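You operate a simulated robot arm through the tools that you are given. There is no shell and no other tool. Be economical: measure what you need, move in short steps, check, and stop when the job is done.

Carry out the task below with a simulated robot arm. There is one attempt and no reset: what you move stays moved.

## Task
Put things in order on the beech table. At the end: the black belt from the beech table stands where the blue socks stood; the white clothes peg from the beech table is on the brown carton; the grey paper ball from the beech table stands where the black belt stood; the blue socks from the beech table stands on top of the blue hardback book (marked "LAKES"); whatever was shut is shut again. Leave all else as you found it, and nothing knocked over.

Only the result counts: the job must be done as asked and must still hold three seconds after the hand-in. Knocking over, shifting, dropping, spilling or breaking anything else fails it.

## Robot
A 6-joint arm with a two-finger parallel gripper, fixed in place. Base frame: the origin is at the foot of the arm, x ahead of it, y to its left, z up; the work surface is at about z = 85. Lengths are in cm, angles in rad, forces in N, time in s.
With the tool pointing down near the work surface it reaches from about 24 to 64 cm from the base axis. Its first joint turns from -1.152 to 1.152 rad. Payload 2.7 kg.
The TCP is the grasp point between the finger pads, 2.3 cm short of the fingertips. In the tool frame z runs along the fingers and y along their closing line. The gripper opens to 9.4 cm. The fingers are 3.8 cm wide and 1 cm thick; the gripper's body (5.4 by 9.6 cm) begins 3.9 cm behind the TCP.
Orientation is that of the tool frame in the base frame, as [roll, pitch, yaw] about the fixed x, y, z axes, in that order (R = Rz(yaw) Ry(pitch) Rx(roll)). With the fingers straight down and closing along the base's y, the tool's x points along the base's -x, its y along +y and its z along -z.

## Interface
- The arm moves only by the tool step_arm. Its argument "motion" is a list of rows, each an object (a shift or turn left out is 0, a gripper value left out holds the last) with "linear": the shift along the tool's x, y, z in cm, a list of three; "rot": the turn, a rotation vector about the tool's x, y, z in rad, a list of three; "fingers": the gripper command, from -1 (shut) to 1 (fully open), values between in proportion. In form: [{"linear": [x, y, z], "rot": [ax, ay, az], "fingers": fingers}, ...]. A call has 1 to 20 rows; each row is the pose to reach, as a shift and turn from the pose commanded when the call began, along the tool's axes at that moment. Rows are played at 5 a second. More than 5 cm and 0.15 rad between two rows, or a gripper value outside its range, and nothing of the call is played. A pose out of reach is approached as far as the arm can. The call stops where the force on the tool passes 40 N (or 10 N more than at its start, if that is more) or the arm is blocked; 0.2 s more then pass. Each finger travels about 4.5 cm/s and halts on what it meets, pressing with about 29 N; the grip force reading is that of the motor and also rises with nothing between the fingers. The clock runs only during rows and for 0.2 s after the last one: add rows that repeat a pose to give the fingers time. The reply holds the time, the measured pose of the TCP, the force on the tool along the base axes, the opening and the grip force, in the units named above and with some noise.
- Cameras (640 x 400 px; columns grow to the right, rows downward): "scene" is fixed at [8.76, -45.12, 139.06]; the picture's right is [0.58, -0.81, 0.00], its down [-0.55, -0.40, -0.73] and it looks along [0.59, 0.43, -0.68] (base axes); focal length 320 px, centre (320, 200). "wrist" rides on the gripper at [8.6, 1.6, -7.4] in the tool frame; the picture's right is [-0.18, 0.98, 0.00], its down [-0.58, -0.11, -0.81] and it looks along [-0.79, -0.15, 0.59] (tool axes); focal length 243 px, centre (320, 200).
- grab_frame(camera): a new picture of that camera. The clock stands still meanwhile.
- probe_pixels(camera, pixels): for up to 12 pixels [column, row] of the newest picture of that camera ("zoom" is the newest enlarged one), the place [x, y, z] in the base frame of the surface seen there, good to about 0.2 cm. The clock stands still meanwhile.
- inspect(camera, box): a new picture of the part [left, top, right, bottom] of that camera's present view, enlarged. The clock stands still meanwhile.
- close_job(): hands the job in; it is judged then, once.

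Keep the steps short. Do not move on a guess: measure, check each grasp and each placing, and mend mistakes. In all there are 80 turns and 34 pictures (those below and enlarged ones count). Leave the gripper open and the arm clear of the work at the hand-in unless told otherwise, and finish with a single line.

The tools are called as name(argument=value, ...) on one line, values as JSON. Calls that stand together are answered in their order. step_arm: Moves the arm, as the interface text tells. Its arguments: {"type":"object","properties":{"motion":{"type":"array","items":{"type":"object","properties":{"linear":{"type":"array","items":{"type":"number"}},"rot":{"type":"array","items":{"type":"number"}},"fingers":{"type":"number"}}}}},"required":["motion"]} The other tools are called the same way: grab_frame (camera) takes a picture; probe_pixels (camera, pixels) gives the place of the surface under pixels of a picture; inspect (camera, box) takes an enlarged picture of a part of a camera's view; close_job () hands the job in.

At the start:

```text
t: 0.0
eef_pos: [29.78, -24.6, 115.64]
ee_rot: [3.141, 0.0, 3.14]
force: [-0.8, -0.4, 0.7]
opening: 9.4
grip_force: 0.0
```

scene: 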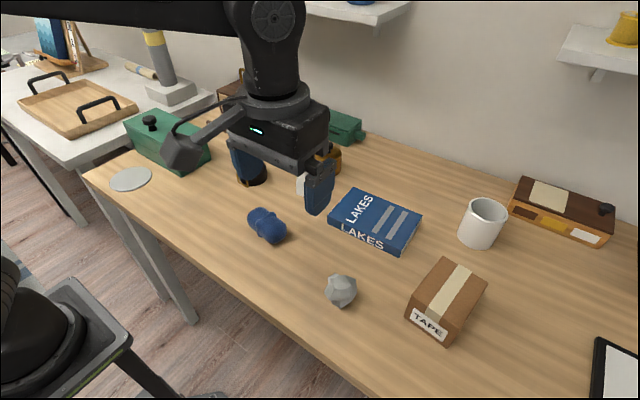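
wrist: 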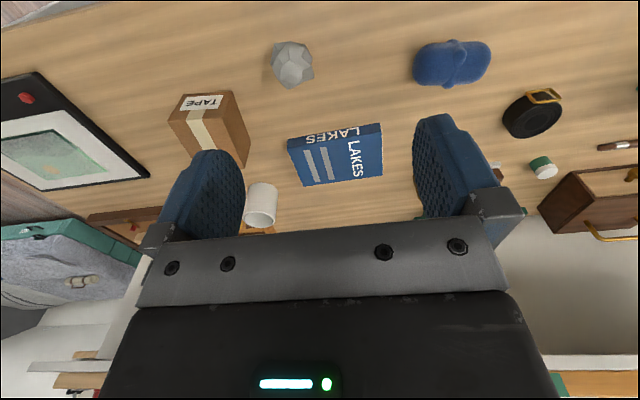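

I see the socks at (267,225), the paper ball at (341,290), the carton at (446,300) and the book at (375,220). The belt is behind the arm at about (250,165). I haven't found the peg, so I'll enlarge both views there.

inspect(camera="scene", box=[100, 60, 380, 235])

inspect(camera="wrist", box=[400, 20, 640, 260])

```text
2.29 times, centred on (240, 148) of scene
```

zoom: 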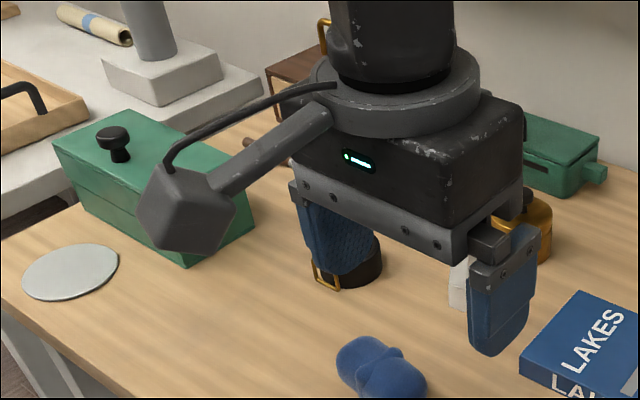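

```text
1.67 times, centred on (520, 140) of wrist
```

zoom: 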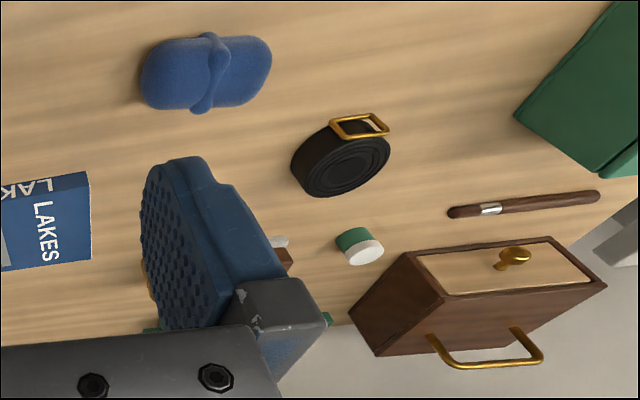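

The peg is still hidden. I'll measure the visible objects before moving.

probe_pixels(camera="scene", pixels=[[267, 222], [341, 288], [446, 290], [375, 212], [483, 210], [258, 176], [302, 184], [332, 155], [165, 140], [345, 125], [130, 179], [560, 210]])

probe_pixels(camera="zoom", pixels=[[345, 165], [360, 125], [370, 252], [280, 242], [285, 258], [480, 300], [515, 258], [520, 205], [330, 320], [150, 290], [150, 330], [205, 75]])

```text
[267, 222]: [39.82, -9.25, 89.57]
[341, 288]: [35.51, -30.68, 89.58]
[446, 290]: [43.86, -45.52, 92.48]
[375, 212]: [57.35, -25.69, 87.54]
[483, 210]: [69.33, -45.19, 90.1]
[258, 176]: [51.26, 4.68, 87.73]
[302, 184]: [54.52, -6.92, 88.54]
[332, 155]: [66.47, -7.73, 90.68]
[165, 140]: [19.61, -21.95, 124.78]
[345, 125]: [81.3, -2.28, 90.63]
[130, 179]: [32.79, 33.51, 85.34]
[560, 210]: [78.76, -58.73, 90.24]
```

```text
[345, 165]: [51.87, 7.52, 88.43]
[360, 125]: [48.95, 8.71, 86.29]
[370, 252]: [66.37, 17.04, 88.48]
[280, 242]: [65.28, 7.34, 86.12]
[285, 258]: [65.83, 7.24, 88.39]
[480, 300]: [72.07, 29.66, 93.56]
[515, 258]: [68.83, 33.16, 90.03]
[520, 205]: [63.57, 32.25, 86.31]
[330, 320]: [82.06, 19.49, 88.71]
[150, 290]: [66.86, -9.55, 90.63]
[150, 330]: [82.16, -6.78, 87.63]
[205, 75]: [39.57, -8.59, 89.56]
```

There is a white thing at (302,184), partly behind the finger. I'll swing the hand up and to the left so both cameras get a clear view.

step_arm(motion=[{"linear": [0.3, 4.5, -1]}, {"linear": [0.6, 9, -2]}, {"linear": [0.9, 13.5, -3]}, {"linear": [1.2, 18, -4]}, {"linear": [1.5, 22.5, -5]}, {"linear": [1.8, 27, -6]}, {"linear": [2, 31, -7]}, {"linear": [2, 31, -7]}])

grab_frame(camera="scene")

grab_frame(camera="wrist")

```text
t: 1.8
eef_pos: [27.62, 6.43, 122.48]
ee_rot: [3.14, 0.001, 3.141]
force: [-0.4, 0.5, -0.3]
opening: 9.41
grip_force: 0.1
```

```text
29 pictures are left
```

scene: 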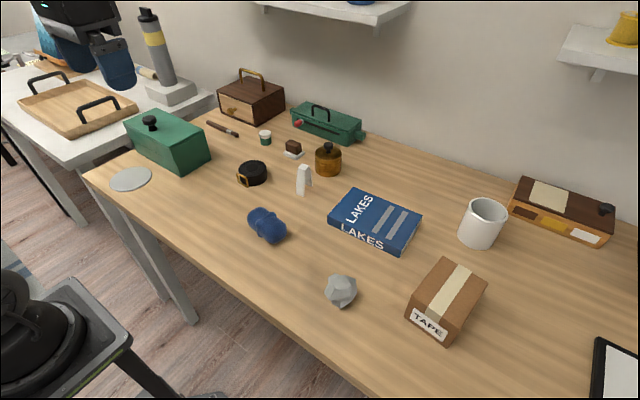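

```text
28 pictures are left
```

wrist: 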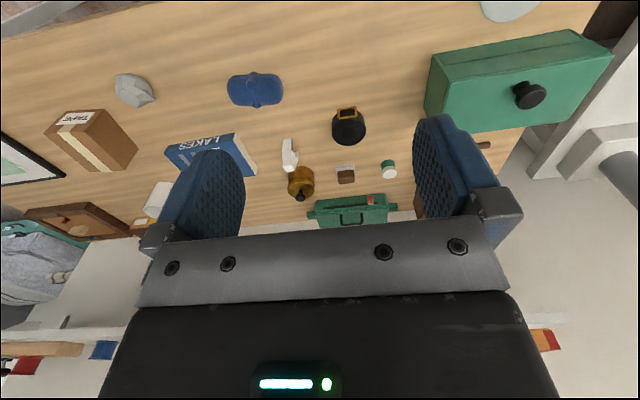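

The table is clear to see now. The white standing thing at (304,178) is probably the peg, so I'll enlarge it along with the belt and the carton.

inspect(camera="scene", box=[220, 130, 348, 250])

inspect(camera="wrist", box=[200, 50, 400, 210])

```text
3.33 times, centred on (284, 190) of scene
```

zoom: 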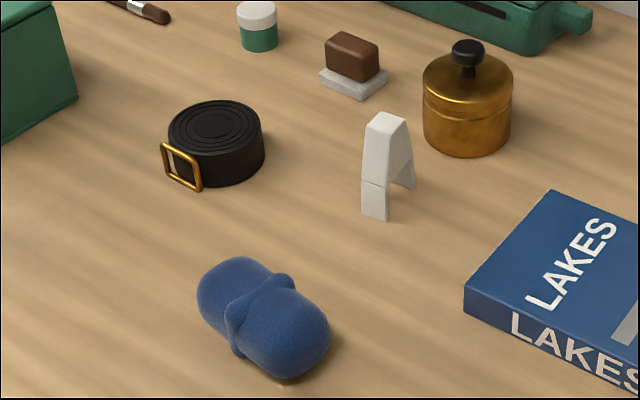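

```text
2.50 times, centred on (300, 130) of wrist
```

zoom: 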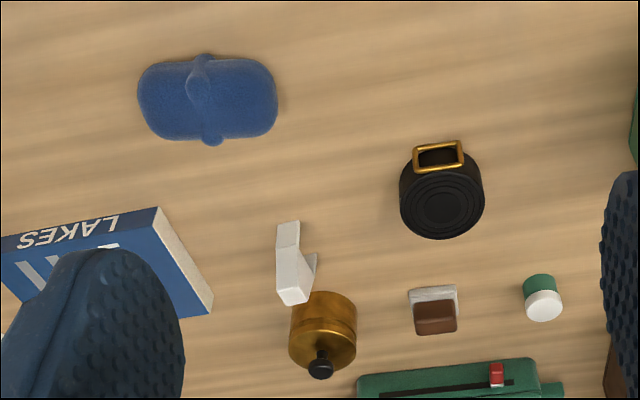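

The white inverted-V thing is the peg. All the objects stand in the open, so nothing needs opening. Next I'll measure the outlines of the socks, belt, peg, pot and book.

probe_pixels(camera="zoom", pixels=[[142, 95], [273, 95], [205, 60], [210, 140], [165, 95], [245, 95], [440, 205], [403, 205], [482, 195], [438, 234], [438, 145], [440, 172]])

probe_pixels(camera="zoom", pixels=[[288, 225], [290, 245], [293, 275], [293, 300], [281, 295], [305, 298], [314, 262], [323, 300], [298, 320], [210, 300], [155, 215], [205, 105]])

probe_pixels(camera="scene", pixels=[[357, 192], [328, 217], [420, 215], [399, 243], [446, 262], [485, 285], [450, 322], [407, 296], [341, 278], [328, 290], [356, 292], [342, 304]])

```text
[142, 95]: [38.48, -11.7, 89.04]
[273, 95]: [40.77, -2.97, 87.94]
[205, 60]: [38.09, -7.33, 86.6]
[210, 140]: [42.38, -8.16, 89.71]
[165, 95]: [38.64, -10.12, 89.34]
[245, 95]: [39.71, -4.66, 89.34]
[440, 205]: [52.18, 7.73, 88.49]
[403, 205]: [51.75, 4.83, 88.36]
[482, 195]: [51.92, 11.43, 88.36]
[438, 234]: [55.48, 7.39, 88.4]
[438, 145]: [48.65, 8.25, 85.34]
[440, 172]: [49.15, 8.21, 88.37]
```

```text
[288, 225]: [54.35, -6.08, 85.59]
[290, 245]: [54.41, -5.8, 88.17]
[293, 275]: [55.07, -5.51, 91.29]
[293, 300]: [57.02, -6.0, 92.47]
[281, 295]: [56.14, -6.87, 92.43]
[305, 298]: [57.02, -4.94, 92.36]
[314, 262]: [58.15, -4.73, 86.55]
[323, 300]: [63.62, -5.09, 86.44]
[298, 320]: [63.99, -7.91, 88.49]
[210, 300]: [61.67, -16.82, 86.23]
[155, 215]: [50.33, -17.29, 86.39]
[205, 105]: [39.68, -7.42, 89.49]
```

```text
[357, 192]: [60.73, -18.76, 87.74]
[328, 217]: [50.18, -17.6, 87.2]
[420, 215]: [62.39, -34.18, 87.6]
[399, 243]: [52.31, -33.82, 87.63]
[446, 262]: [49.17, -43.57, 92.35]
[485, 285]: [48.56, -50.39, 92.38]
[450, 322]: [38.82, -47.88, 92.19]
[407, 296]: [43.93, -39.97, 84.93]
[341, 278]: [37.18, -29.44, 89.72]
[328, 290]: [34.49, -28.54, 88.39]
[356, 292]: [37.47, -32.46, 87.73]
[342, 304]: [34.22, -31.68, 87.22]
```

Readings:

| Object | Position | Size and notes |
|---|---|---|
| Socks | centre (39.7, -7.4), top 89.6 | long axis about 79° from x |
| Belt | centre (52.1, 8.0) | radius 3.3, buckle towards -x |
| Peg | (56.4, -5.7), top 92.4 | – |
| Book | centre (56.3, -26), top 87.6 | – |
| Carton | top 92.4 | – |

I'll go above the socks first, turning the hand so it closes across their width.

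step_arm(motion=[{"linear": [-1.2, -1.4, 2.2], "rot": [0, 0, -0.138]}, {"linear": [-2.4, -2.8, 4.4], "rot": [0, 0, -0.276]}, {"linear": [-3.6, -4.2, 6.6], "rot": [0, 0, -0.414]}, {"linear": [-4.8, -5.6, 8.8], "rot": [0, 0, -0.552]}, {"linear": [-6, -7, 11], "rot": [0, 0, -0.69]}, {"linear": [-7.2, -8.4, 13.2], "rot": [0, 0, -0.828]}, {"linear": [-8.4, -9.8, 15.4], "rot": [0, 0, -0.966]}, {"linear": [-9.6, -11.2, 17.6], "rot": [0, 0, -1.104]}, {"linear": [-10.8, -12.6, 19.8], "rot": [0, 0, -1.242]}, {"linear": [-12.1, -13.9, 22], "rot": [0, 0, -1.38]}, {"linear": [-12.1, -13.9, 22], "rot": [0, 0, -1.38]}])

grab_frame(camera="wrist")

```text
t: 4.2
eef_pos: [39.78, -7.61, 100.59]
ee_rot: [-3.141, -0.001, -1.759]
force: [0.1, -0.7, 0.0]
opening: 9.38
grip_force: 0.1
```

```text
25 pictures are left
```

wrist: 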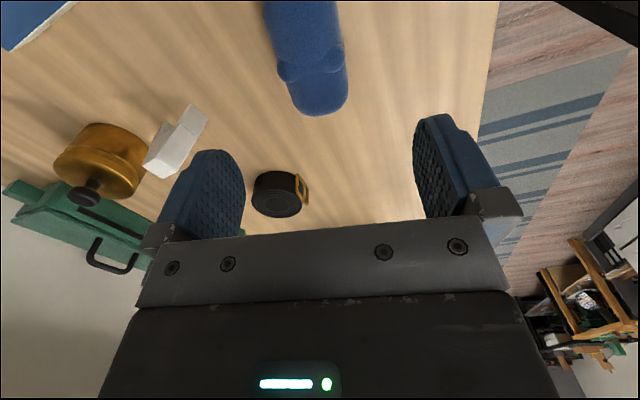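

The socks are under the hand at (310,50). I'll check their side edges before going down.

probe_pixels(camera="wrist", pixels=[[270, 30], [285, 80], [310, 95], [342, 60], [338, 20], [300, 20], [310, 50], [346, 90], [320, 116]])

```text
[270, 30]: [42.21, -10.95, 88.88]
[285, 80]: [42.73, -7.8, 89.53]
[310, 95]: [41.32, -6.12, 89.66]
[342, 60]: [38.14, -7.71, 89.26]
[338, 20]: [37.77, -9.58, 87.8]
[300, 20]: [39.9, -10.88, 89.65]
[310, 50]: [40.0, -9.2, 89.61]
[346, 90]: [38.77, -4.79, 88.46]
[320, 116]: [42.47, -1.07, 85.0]
```

The socks centre is near x 40.1, so I'll go down with a slight shift. The grasp comes after.

step_arm(motion=[{"linear": [0, -0.1, 3.5]}, {"linear": [0, -0.2, 7]}, {"linear": [0, -0.3, 10]}, {"linear": [0, -0.3, 12]}, {"linear": [0, -0.3, 12.9]}, {"linear": [0, -0.3, 12.9]}])

step_arm(motion=[{"fingers": 0.5}, {"fingers": 0.0}, {"fingers": -0.2}, {"fingers": -0.4}, {"fingers": -0.4}, {"fingers": -0.4}])

```text
t: 5.6
eef_pos: [40.2, -7.61, 87.73]
ee_rot: [-3.141, -0.001, -1.762]
force: [1.6, -0.3, -0.4]
opening: 9.39
grip_force: 0.0
```

```text
t: 7.0
eef_pos: [40.13, -7.61, 87.73]
ee_rot: [3.141, 0.0, -1.762]
force: [0.5, 0.1, 1.7]
opening: 5.16
grip_force: 28.8
```

Gripped at 5.2 cm. Lifting now, then I'll carry it over the book to about (55.8, -25.5).

step_arm(motion=[{"linear": [0, 0, -1]}, {"linear": [0, 0, -4]}, {"linear": [0, 0, -8]}, {"linear": [0, 0, -10]}, {"linear": [2.5, -3.1, -10]}, {"linear": [5, -6.2, -10]}, {"linear": [7.5, -9.4, -10]}, {"linear": [10, -12.5, -10]}, {"linear": [12.5, -15.7, -10]}, {"linear": [14.6, -18.8, -10]}, {"linear": [14.6, -18.8, -10]}, {"linear": [14.6, -18.8, -10]}])

grab_frame(camera="scene")

```text
t: 9.6
eef_pos: [55.98, -25.69, 97.78]
ee_rot: [-3.14, 0.0, -1.762]
force: [0.5, 0.3, 0.1]
opening: 5.15
grip_force: 28.9
```

```text
24 pictures are left
```

scene: 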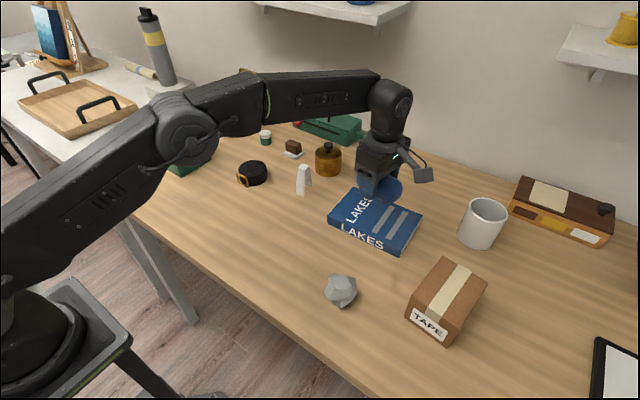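

The socks are held above the book. I'll lower them until they touch.

step_arm(motion=[{"linear": [0, 0, 3]}, {"linear": [0, 0, 5.5]}, {"linear": [0, 0, 6.6]}, {"linear": [0, 0, 7.1]}, {"linear": [0, 0, 7.3]}, {"linear": [0, 0, 7.3]}])

inspect(camera="scene", box=[310, 130, 450, 260])

```text
t: 11.0
eef_pos: [55.85, -25.49, 90.59]
ee_rot: [-3.139, -0.001, -1.761]
force: [-3.3, 2.2, 7.3]
opening: 5.14
grip_force: 28.9
```

```text
3.08 times, centred on (380, 195) of scene
```

zoom: 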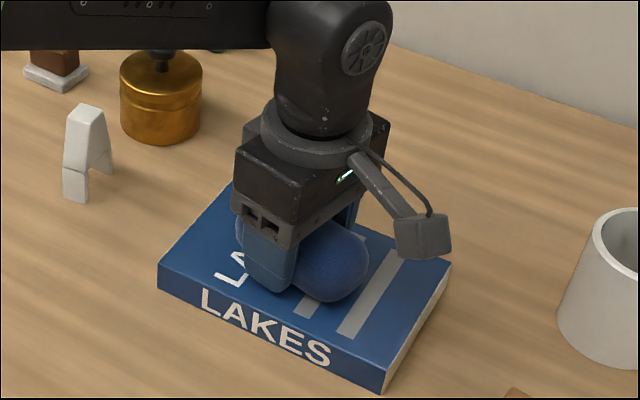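

A force of 7 N shows the socks are touching the book. I'll open the fingers and go up.

step_arm(motion=[{"fingers": 0.2}, {"fingers": 0.4}, {"fingers": 0.6}, {"fingers": 0.7}, {"fingers": 0.7}, {"linear": [0, 0, -2]}, {"linear": [0, 0, -5]}, {"linear": [0, 0, -9]}, {"linear": [0, 0, -12]}, {"linear": [0, 0, -12]}])

```text
t: 13.2
eef_pos: [56.03, -25.33, 102.46]
ee_rot: [-3.141, -0.001, -1.762]
force: [-0.3, 0.1, 0.3]
opening: 8.02
grip_force: 0.0
```

Clear of the socks. Next I'll go over the belt at (52.1, 8.0) and turn back so the fingers close along y, away from the buckle.

step_arm(motion=[{"linear": [-3.2, 1.02, 0], "rot": [0, 0, 0.138], "fingers": 1}, {"linear": [-6.4, 2.04, 0], "rot": [0, 0, 0.276]}, {"linear": [-9.6, 3.06, 0], "rot": [0, 0, 0.414]}, {"linear": [-12.8, 4.08, 0], "rot": [0, 0, 0.552]}, {"linear": [-16, 5.1, 0], "rot": [0, 0, 0.69]}, {"linear": [-19.2, 6.12, 0], "rot": [0, 0, 0.828]}, {"linear": [-22.4, 7.14, 0], "rot": [0, 0, 0.966]}, {"linear": [-25.6, 8.16, 0], "rot": [0, 0, 1.104]}, {"linear": [-28.8, 9.18, 0], "rot": [0, 0, 1.242]}, {"linear": [-32, 10.2, 0], "rot": [0, 0, 1.38]}, {"linear": [-32, 10.2, 0], "rot": [0, 0, 1.38]}])

grab_frame(camera="wrist")

grab_frame(camera="scene")

```text
t: 15.6
eef_pos: [51.99, 7.84, 102.32]
ee_rot: [3.141, -0.001, 3.139]
force: [-0.1, -0.6, -0.5]
opening: 9.41
grip_force: 0.1
```

```text
22 pictures are left
```

wrist: 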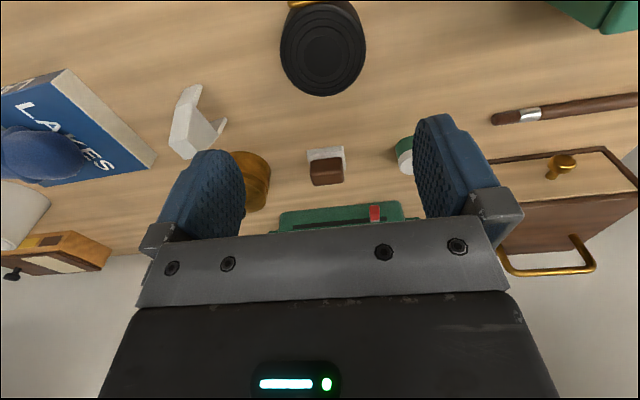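

```text
21 pictures are left
```

scene: 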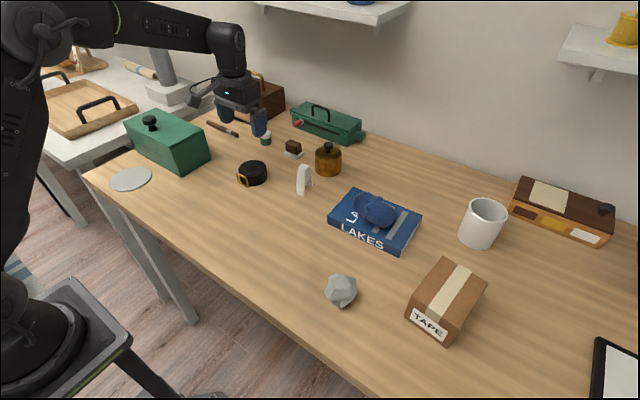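

The socks sit on the book. I'll measure the belt, peg, ball and carton accurately from these views.

probe_pixels(camera="wrist", pixels=[[284, 40], [362, 40], [322, 90], [322, 40], [322, 10], [290, 75], [355, 75], [188, 90], [222, 125], [200, 120], [185, 152], [197, 150]])

probe_pixels(camera="scene", pixels=[[446, 262], [484, 285], [411, 293], [442, 318], [440, 288], [465, 270], [241, 180], [256, 170], [372, 208], [341, 283]])

```text
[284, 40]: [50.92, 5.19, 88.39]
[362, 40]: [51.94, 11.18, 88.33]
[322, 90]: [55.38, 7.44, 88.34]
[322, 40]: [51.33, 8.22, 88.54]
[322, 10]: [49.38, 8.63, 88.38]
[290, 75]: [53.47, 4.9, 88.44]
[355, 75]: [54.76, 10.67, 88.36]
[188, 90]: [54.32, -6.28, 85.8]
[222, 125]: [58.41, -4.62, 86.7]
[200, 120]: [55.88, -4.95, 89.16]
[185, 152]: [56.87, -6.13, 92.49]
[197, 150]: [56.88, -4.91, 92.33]
```

```text
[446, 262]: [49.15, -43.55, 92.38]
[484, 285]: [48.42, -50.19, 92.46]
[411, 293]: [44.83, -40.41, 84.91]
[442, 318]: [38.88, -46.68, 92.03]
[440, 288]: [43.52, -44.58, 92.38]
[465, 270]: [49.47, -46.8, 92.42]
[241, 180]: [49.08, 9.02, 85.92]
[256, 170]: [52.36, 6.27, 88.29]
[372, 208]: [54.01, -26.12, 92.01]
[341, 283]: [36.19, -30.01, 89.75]
```

Belt centre is (52.3, 8.05). I'll go straight down to it and close the fingers.

step_arm(motion=[{"linear": [-0.3, 0.2, 4]}, {"linear": [-0.3, 0.2, 8]}, {"linear": [-0.3, 0.2, 11]}, {"linear": [-0.3, 0.2, 13.5]}, {"linear": [-0.3, 0.2, 14.7]}, {"linear": [-0.3, 0.2, 14.7]}])

step_arm(motion=[{"fingers": 0.5}, {"fingers": 0.2}, {"fingers": 0.0}, {"fingers": -0.1}, {"fingers": -0.1}])

```text
t: 17.0
eef_pos: [52.16, 8.08, 87.52]
ee_rot: [-3.141, 0.0, -3.14]
force: [0.1, 1.3, 0.5]
opening: 9.37
grip_force: 0.0
```

```text
t: 18.2
eef_pos: [52.2, 8.06, 87.57]
ee_rot: [-3.141, 0.0, -3.141]
force: [0.3, -0.4, 0.2]
opening: 7.11
grip_force: 28.8
```

Gripped at 7.1 cm. I'll lift it and carry it to the socks' old place at (40.1, -7.45).

step_arm(motion=[{"linear": [0, 0, -1]}, {"linear": [0, 0, -4]}, {"linear": [0, 0, -7]}, {"linear": [2.4, -3.1, -7]}, {"linear": [4.8, -6.2, -7]}, {"linear": [7.2, -9.3, -7]}, {"linear": [9.7, -12.4, -7]}, {"linear": [12.1, -15.5, -7]}, {"linear": [12.1, -15.5, -7]}, {"linear": [12.1, -15.5, -4]}, {"linear": [12.1, -15.5, -1.2]}, {"linear": [12.1, -15.5, -0.3]}, {"linear": [12.1, -15.5, -0.1]}, {"linear": [12.1, -15.5, -0.1]}])

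inspect(camera="scene", box=[180, 100, 380, 260])

```text
t: 21.2
eef_pos: [40.04, -7.49, 87.81]
ee_rot: [-3.141, 0.0, 3.141]
force: [0.5, -0.1, -0.9]
opening: 7.12
grip_force: 28.6
```

```text
2.50 times, centred on (280, 180) of scene
```

zoom: 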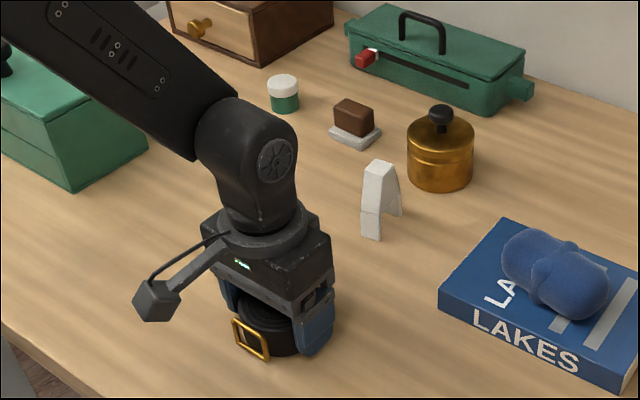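

The belt is just above the table. I'll lower it 0.25 more, release it and rise.

step_arm(motion=[{"linear": [0, 0, 0.25]}, {"linear": [0, 0, 0.25]}, {"linear": [0, 0, 0.25], "fingers": 0.7}, {"linear": [0, 0, 0.25], "fingers": 0.9}, {"linear": [0, 0, 0.25], "fingers": 0.9}, {"linear": [0, 0, -3]}, {"linear": [0, 0, -7]}, {"linear": [0, 0, -11]}, {"linear": [0, 0, -11]}])

```text
t: 23.2
eef_pos: [39.95, -7.52, 98.78]
ee_rot: [3.141, 0.001, -3.141]
force: [0.0, 0.5, -1.4]
opening: 8.94
grip_force: 0.0
```

Next is the paper ball near (35.8, -30.5). I'll move above it, staying high.

step_arm(motion=[{"linear": [0.8, -4.6, 0], "fingers": 1}, {"linear": [1.6, -9.2, 0]}, {"linear": [2.5, -13.8, 0]}, {"linear": [3.3, -18.4, 0]}, {"linear": [4.1, -23, 0]}, {"linear": [4.1, -23, 0]}])

grab_frame(camera="wrist")

grab_frame(camera="scene")

```text
t: 24.6
eef_pos: [35.8, -30.71, 98.91]
ee_rot: [-3.142, 0.001, -3.141]
force: [0.2, -0.4, -1.1]
opening: 9.38
grip_force: 0.1
```

```text
19 pictures are left
```

wrist: 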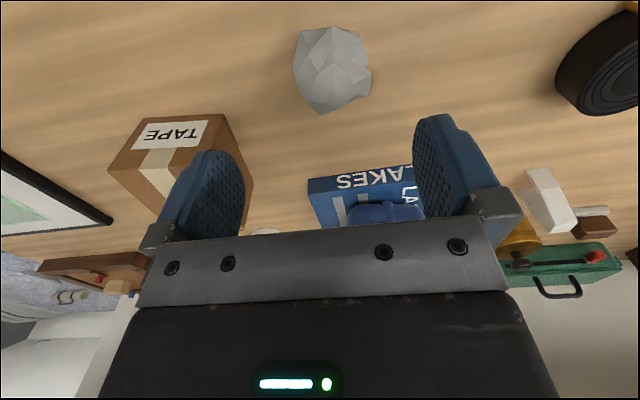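

```text
18 pictures are left
```

scene: 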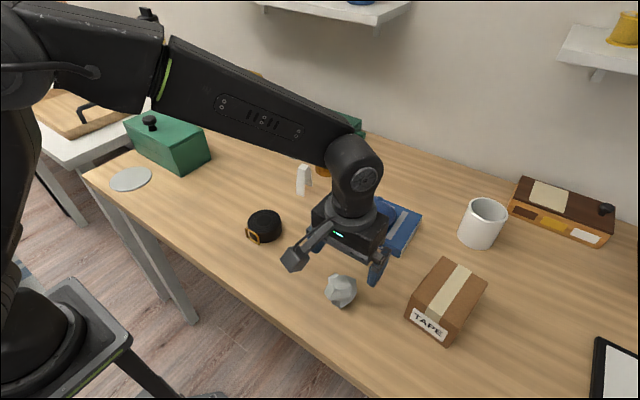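

probe_pixels(camera="wrist", pixels=[[296, 60], [368, 80], [330, 30], [328, 105], [330, 70], [350, 50], [310, 90], [355, 95]])

probe_pixels(camera="scene", pixels=[[264, 222], [250, 225], [280, 222], [268, 240], [250, 238]])

```text
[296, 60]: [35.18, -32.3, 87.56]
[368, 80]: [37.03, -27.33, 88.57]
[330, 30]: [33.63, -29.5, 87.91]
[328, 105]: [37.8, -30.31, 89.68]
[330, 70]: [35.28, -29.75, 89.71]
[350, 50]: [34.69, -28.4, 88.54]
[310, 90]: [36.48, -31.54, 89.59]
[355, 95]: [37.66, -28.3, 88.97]
```

```text
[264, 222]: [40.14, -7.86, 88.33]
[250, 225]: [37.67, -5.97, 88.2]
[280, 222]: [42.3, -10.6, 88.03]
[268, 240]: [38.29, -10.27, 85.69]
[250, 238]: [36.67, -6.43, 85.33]
```

The belt is standing in the socks' place. The ball's centre is about (35.7, -29.9), so I'll go down and grip it.

step_arm(motion=[{"linear": [0.1, 0.8, 3]}, {"linear": [0.1, 0.8, 7]}, {"linear": [0.1, 0.8, 10]}, {"linear": [0.1, 0.8, 11.3]}, {"linear": [0.1, 0.8, 11.3]}])

step_arm(motion=[{"fingers": 0.5}, {"fingers": 0.2}, {"fingers": 0.0}, {"fingers": -0.2}, {"fingers": -0.4}, {"fingers": -0.4}])

```text
t: 25.8
eef_pos: [35.81, -29.87, 87.52]
ee_rot: [-3.141, -0.001, 3.141]
force: [0.1, -0.3, 0.4]
opening: 9.4
grip_force: 0.1
```

```text
t: 27.2
eef_pos: [35.93, -29.67, 87.45]
ee_rot: [3.14, 0.0, -3.141]
force: [0.7, 0.8, 0.2]
opening: 5.3
grip_force: 29.3
```

Gripped at 5.3 cm. I'll lift it and carry it to the belt's old place, keeping it high.

step_arm(motion=[{"linear": [0, 0, -1]}, {"linear": [0, 0, -5]}, {"linear": [0, 0, -9.5]}, {"linear": [-1.8, 4.2, -10]}, {"linear": [-3.6, 8.4, -10]}, {"linear": [-5.4, 12.6, -10]}, {"linear": [-7.2, 16.8, -10]}, {"linear": [-9, 21, -10]}, {"linear": [-10.8, 25.2, -10]}, {"linear": [-12.7, 29.5, -10]}, {"linear": [-14.5, 33.7, -10]}, {"linear": [-16.3, 37.9, -10]}, {"linear": [-16.3, 37.9, -10]}, {"linear": [-16.3, 37.9, -6]}, {"linear": [-16.3, 37.9, -2]}, {"linear": [-16.3, 37.9, -0.5]}, {"linear": [-16.3, 37.9, -0.1]}, {"linear": [-16.3, 37.9, -0.1]}])

inspect(camera="scene", box=[180, 100, 380, 260])

```text
t: 31.0
eef_pos: [52.13, 8.28, 87.71]
ee_rot: [-3.142, 0.0, 3.141]
force: [1.2, 0.0, -0.3]
opening: 5.28
grip_force: 28.5
```

```text
2.50 times, centred on (280, 180) of scene
```

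zoom: 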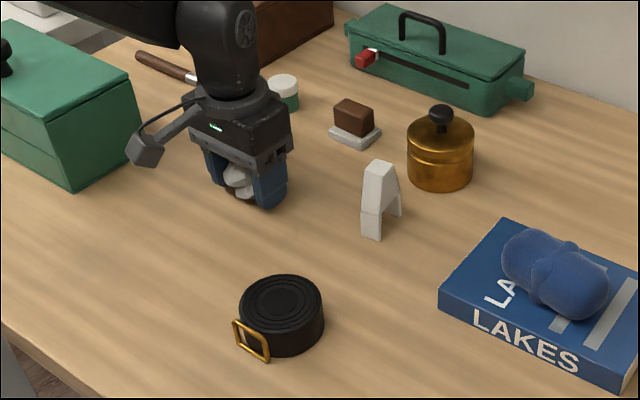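

The ball is just above the table. I'll lower it 0.2, open slowly and rise.

step_arm(motion=[{"linear": [0, -0.1, 0.2]}, {"linear": [0, -0.1, 0.2]}, {"linear": [0, -0.1, 0.2], "fingers": 0.2}, {"linear": [0, -0.1, 0.2], "fingers": 0.4}, {"linear": [0, -0.1, 0.2], "fingers": 0.7}, {"linear": [0, -0.1, 0.2], "fingers": 0.9}, {"linear": [0, -0.1, 0.2], "fingers": 0.9}, {"linear": [0, -0.1, -3]}, {"linear": [0, -0.1, -7]}, {"linear": [0, -0.1, -11]}, {"linear": [0, -0.1, -14]}, {"linear": [0, -0.1, -14]}])

```text
t: 33.6
eef_pos: [52.38, 8.22, 101.52]
ee_rot: [3.141, -0.001, -3.14]
force: [-0.3, 0.4, 0.2]
opening: 8.9
grip_force: 0.0
```

Next is the peg. I'll move to (52, -5.6) and take a close look at its angle and at the ball.

step_arm(motion=[{"linear": [0, -4.6, 0], "fingers": 1}, {"linear": [0, -9.2, 0]}, {"linear": [0, -13.8, 0]}, {"linear": [0, -13.8, 0]}])

inspect(camera="wrist", box=[250, 20, 410, 150])

grab_frame(camera="scene")

```text
t: 34.6
eef_pos: [52.08, -5.65, 101.57]
ee_rot: [-3.141, 0.0, -3.139]
force: [-0.1, 0.6, 0.3]
opening: 9.41
grip_force: 0.1
```

```text
3.08 times, centred on (330, 85) of wrist
```

zoom: 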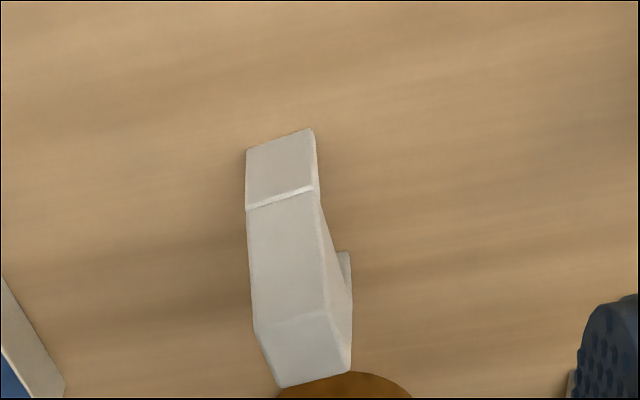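

```text
15 pictures are left
```

scene: 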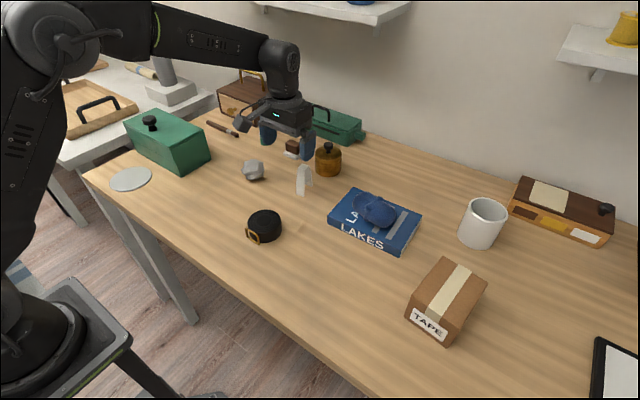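

probe_pixels(camera="zoom", pixels=[[250, 153], [312, 133], [251, 200], [312, 180], [258, 330], [328, 316], [284, 382], [347, 366], [300, 350], [347, 265], [341, 350], [285, 270]])

probe_pixels(camera="scene", pixels=[[253, 170], [245, 173], [262, 175], [252, 163]])

```text
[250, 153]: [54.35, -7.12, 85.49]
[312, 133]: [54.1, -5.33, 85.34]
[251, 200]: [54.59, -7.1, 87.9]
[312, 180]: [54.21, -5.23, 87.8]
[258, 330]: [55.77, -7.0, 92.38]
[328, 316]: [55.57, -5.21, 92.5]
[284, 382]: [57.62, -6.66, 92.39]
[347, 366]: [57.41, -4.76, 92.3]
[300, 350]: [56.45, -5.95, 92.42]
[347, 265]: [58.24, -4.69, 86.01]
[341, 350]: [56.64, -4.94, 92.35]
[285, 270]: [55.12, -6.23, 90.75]
```

```text
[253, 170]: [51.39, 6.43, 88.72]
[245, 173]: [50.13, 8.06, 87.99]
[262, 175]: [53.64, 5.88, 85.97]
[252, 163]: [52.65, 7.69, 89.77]
```

The peg's thickness axis is about 97° and its centre is (56.6, -5.9). The ball is in the belt's old place. I'll move over the peg with a small turn and go down to TCP z 90.

step_arm(motion=[{"linear": [-2.2, -0.1, 0], "rot": [0, 0, -0.07]}, {"linear": [-4.5, -0.25, 0], "rot": [0, 0, -0.13]}, {"linear": [-4.5, -0.25, 0], "rot": [0, 0, -0.13]}, {"linear": [-4.5, -0.25, 4], "rot": [0, 0, -0.13]}, {"linear": [-4.5, -0.25, 8], "rot": [0, 0, -0.13]}, {"linear": [-4.5, -0.25, 10.5], "rot": [0, 0, -0.13]}, {"linear": [-4.5, -0.25, 11.5], "rot": [0, 0, -0.13]}, {"linear": [-4.5, -0.25, 11.5], "rot": [0, 0, -0.13]}])

inspect(camera="scene", box=[240, 110, 400, 230])

```text
t: 36.4
eef_pos: [56.71, -5.92, 90.01]
ee_rot: [3.14, -0.002, -3.011]
force: [0.5, 0.2, -0.5]
opening: 9.4
grip_force: 0.1
```

```text
3.33 times, centred on (320, 170) of scene
```

zoom: 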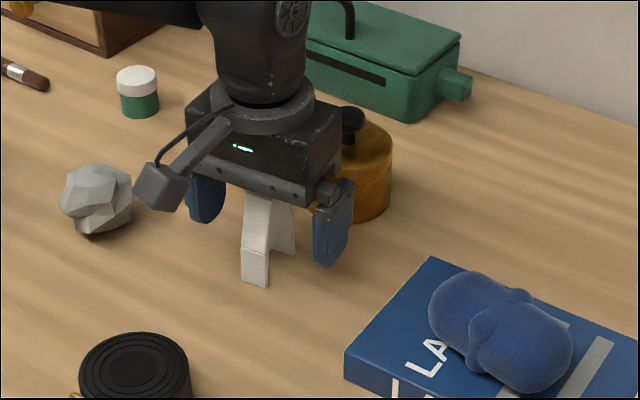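

The peg stands between the fingers with room on both sides. I'll close on it.

step_arm(motion=[{"fingers": 0.6}, {"fingers": 0.3}, {"fingers": 0.0}, {"fingers": -0.3}, {"fingers": -0.6}, {"fingers": -0.8}, {"fingers": -0.8}, {"fingers": -0.8}])

```text
t: 38.2
eef_pos: [56.75, -5.85, 90.02]
ee_rot: [-3.14, 0.0, -3.011]
force: [-0.3, 0.2, 0.2]
opening: 2.12
grip_force: 28.9
```

Gripped at 2.1 cm. I'll lift and carry it over the carton to (43.2, -44.6), staying high.

step_arm(motion=[{"linear": [0, 0, -1]}, {"linear": [0, 0, -5]}, {"linear": [0, 0, -9]}, {"linear": [0, 0, -12]}, {"linear": [1.84, -3.67, -12]}, {"linear": [3.68, -7.34, -12]}, {"linear": [5.53, -11, -12]}, {"linear": [7.37, -14.67, -12]}, {"linear": [9.21, -18.34, -12]}, {"linear": [11.05, -22, -12]}, {"linear": [12.9, -25.67, -12]}, {"linear": [14.74, -29.34, -12]}, {"linear": [16.58, -33, -12]}, {"linear": [18.42, -36.67, -12]}, {"linear": [18.42, -36.67, -12]}, {"linear": [18.42, -36.67, -10]}, {"linear": [18.42, -36.67, -10]}])

inspect(camera="scene", box=[360, 180, 540, 360])

```text
t: 41.8
eef_pos: [43.2, -44.53, 100.15]
ee_rot: [3.14, 0.0, -3.01]
force: [0.7, 0.4, 0.3]
opening: 2.14
grip_force: 29.2
```

```text
2.22 times, centred on (450, 270) of scene
```

zoom: 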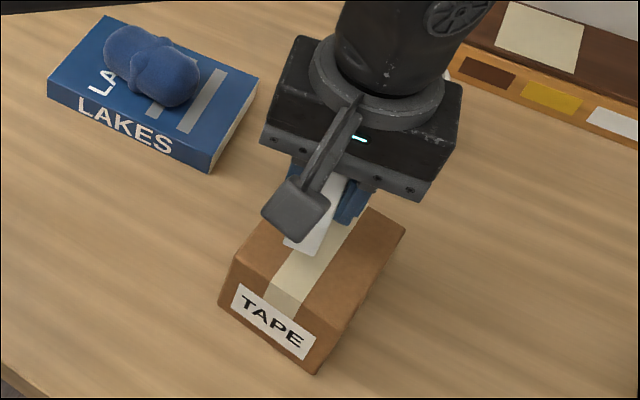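

The peg is over the carton. I'll lower it gently until it touches, which should be at about z 97.4.

step_arm(motion=[{"linear": [0, 0, 1.2]}, {"linear": [0, 0, 2]}, {"linear": [0, 0, 2.4]}, {"linear": [0, 0, 2.6]}, {"linear": [0, 0, 2.7]}, {"linear": [0, 0, 2.7]}])

inspect(camera="scene", box=[380, 210, 520, 350])

```text
t: 43.2
eef_pos: [43.26, -44.63, 97.54]
ee_rot: [-3.138, 0.002, -3.012]
force: [2.0, 1.2, 8.3]
opening: 2.13
grip_force: 28.8
```

```text
2.86 times, centred on (450, 280) of scene
```

zoom: 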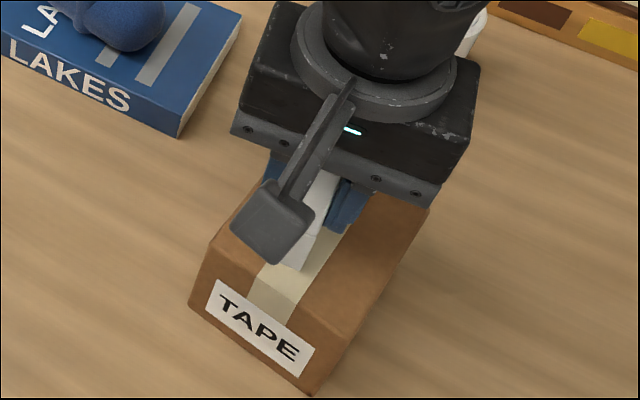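

Contact shows at 8 N. I'll open the fingers and go straight up.

step_arm(motion=[{"fingers": -0.5}, {"fingers": -0.3}, {"fingers": 0}, {"fingers": 0.2}, {"fingers": 0.2}, {"linear": [0, 0, -2]}, {"linear": [0, 0, -5]}, {"linear": [0, 0, -9]}, {"linear": [0, 0, -13]}, {"linear": [0, 0, -17]}, {"linear": [0, 0, -17], "fingers": 1}])

```text
t: 45.6
eef_pos: [41.39, -43.25, 111.53]
ee_rot: [-3.141, -0.001, -3.011]
force: [-0.1, 0.2, -0.9]
opening: 9.11
grip_force: 0.1
out of reach, approached as far as the arm can: row 8, 9, 10, 11
```

The peg is released. I'll move the arm back to the clear viewing pose and check everything.

step_arm(motion=[{"linear": [0.6, 4.2, -0.5], "fingers": 1}, {"linear": [1.2, 8.5, -1]}, {"linear": [1.8, 12.8, -1.5]}, {"linear": [2.4, 17, -2]}, {"linear": [3, 21.2, -2.5]}, {"linear": [3.6, 25.5, -3]}, {"linear": [4.2, 29.8, -3.5]}, {"linear": [4.8, 34, -4]}, {"linear": [5.4, 38.2, -5]}, {"linear": [6, 42.5, -6]}, {"linear": [6.6, 46.8, -7]}, {"linear": [7.2, 51, -8]}, {"linear": [7.2, 51, -8]}])

grab_frame(camera="scene")

inspect(camera="scene", box=[220, 140, 500, 340])

```text
t: 48.4
eef_pos: [27.51, 6.47, 119.2]
ee_rot: [3.141, 0.001, -3.011]
force: [-0.4, 0.6, -0.1]
opening: 9.4
grip_force: 0.0
```

```text
11 pictures are left
```

scene: 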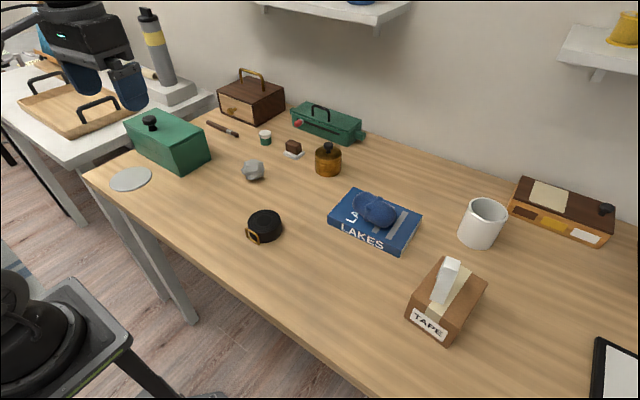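

```text
2.00 times, centred on (360, 240) of scene
```

zoom: 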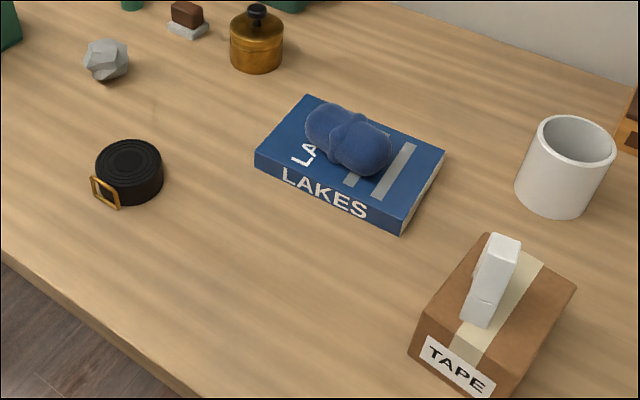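

All four are placed and standing. I'll check the positions once more, including the book and carton corners.

probe_pixels(camera="scene", pixels=[[484, 285], [357, 192], [328, 217], [420, 215], [399, 243], [253, 170], [243, 170], [263, 170], [253, 180], [264, 222], [372, 208], [450, 262]])

inspect(camera="wrist", box=[200, 40, 420, 180])

```text
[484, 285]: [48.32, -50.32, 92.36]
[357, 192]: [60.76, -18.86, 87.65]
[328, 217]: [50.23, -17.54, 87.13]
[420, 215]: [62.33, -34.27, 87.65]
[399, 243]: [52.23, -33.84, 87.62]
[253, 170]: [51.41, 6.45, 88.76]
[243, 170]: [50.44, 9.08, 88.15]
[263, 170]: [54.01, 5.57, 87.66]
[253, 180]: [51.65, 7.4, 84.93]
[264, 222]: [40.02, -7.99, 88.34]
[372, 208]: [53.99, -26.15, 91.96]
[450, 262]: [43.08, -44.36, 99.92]
```

```text
2.86 times, centred on (310, 110) of wrist
```

zoom: 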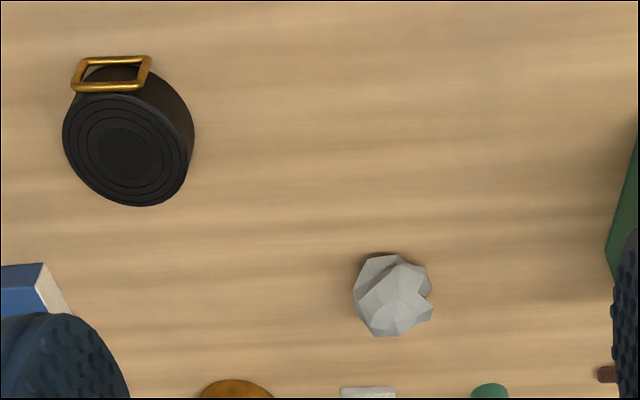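

probe_pixels(camera="zoom", pixels=[[392, 295], [358, 298], [428, 298], [392, 332], [385, 262], [125, 148], [66, 135], [190, 150]])

```text
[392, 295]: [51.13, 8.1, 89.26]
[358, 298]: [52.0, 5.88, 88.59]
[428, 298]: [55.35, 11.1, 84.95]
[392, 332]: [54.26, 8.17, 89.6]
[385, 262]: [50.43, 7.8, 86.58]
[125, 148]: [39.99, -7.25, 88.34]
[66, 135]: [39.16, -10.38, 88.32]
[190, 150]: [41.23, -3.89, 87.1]
```

The ball is at about (52.3, 8.1) and the belt at about (40, -7.4), both where they belong. The book and carton have not moved, so I'm handing the job in.

close_job()

```text
The job is handed in.
```

The belt, peg, paper ball and socks are all where the task asked, and nothing had to be opened; the book and carton did not shift, and nothing was knocked over.
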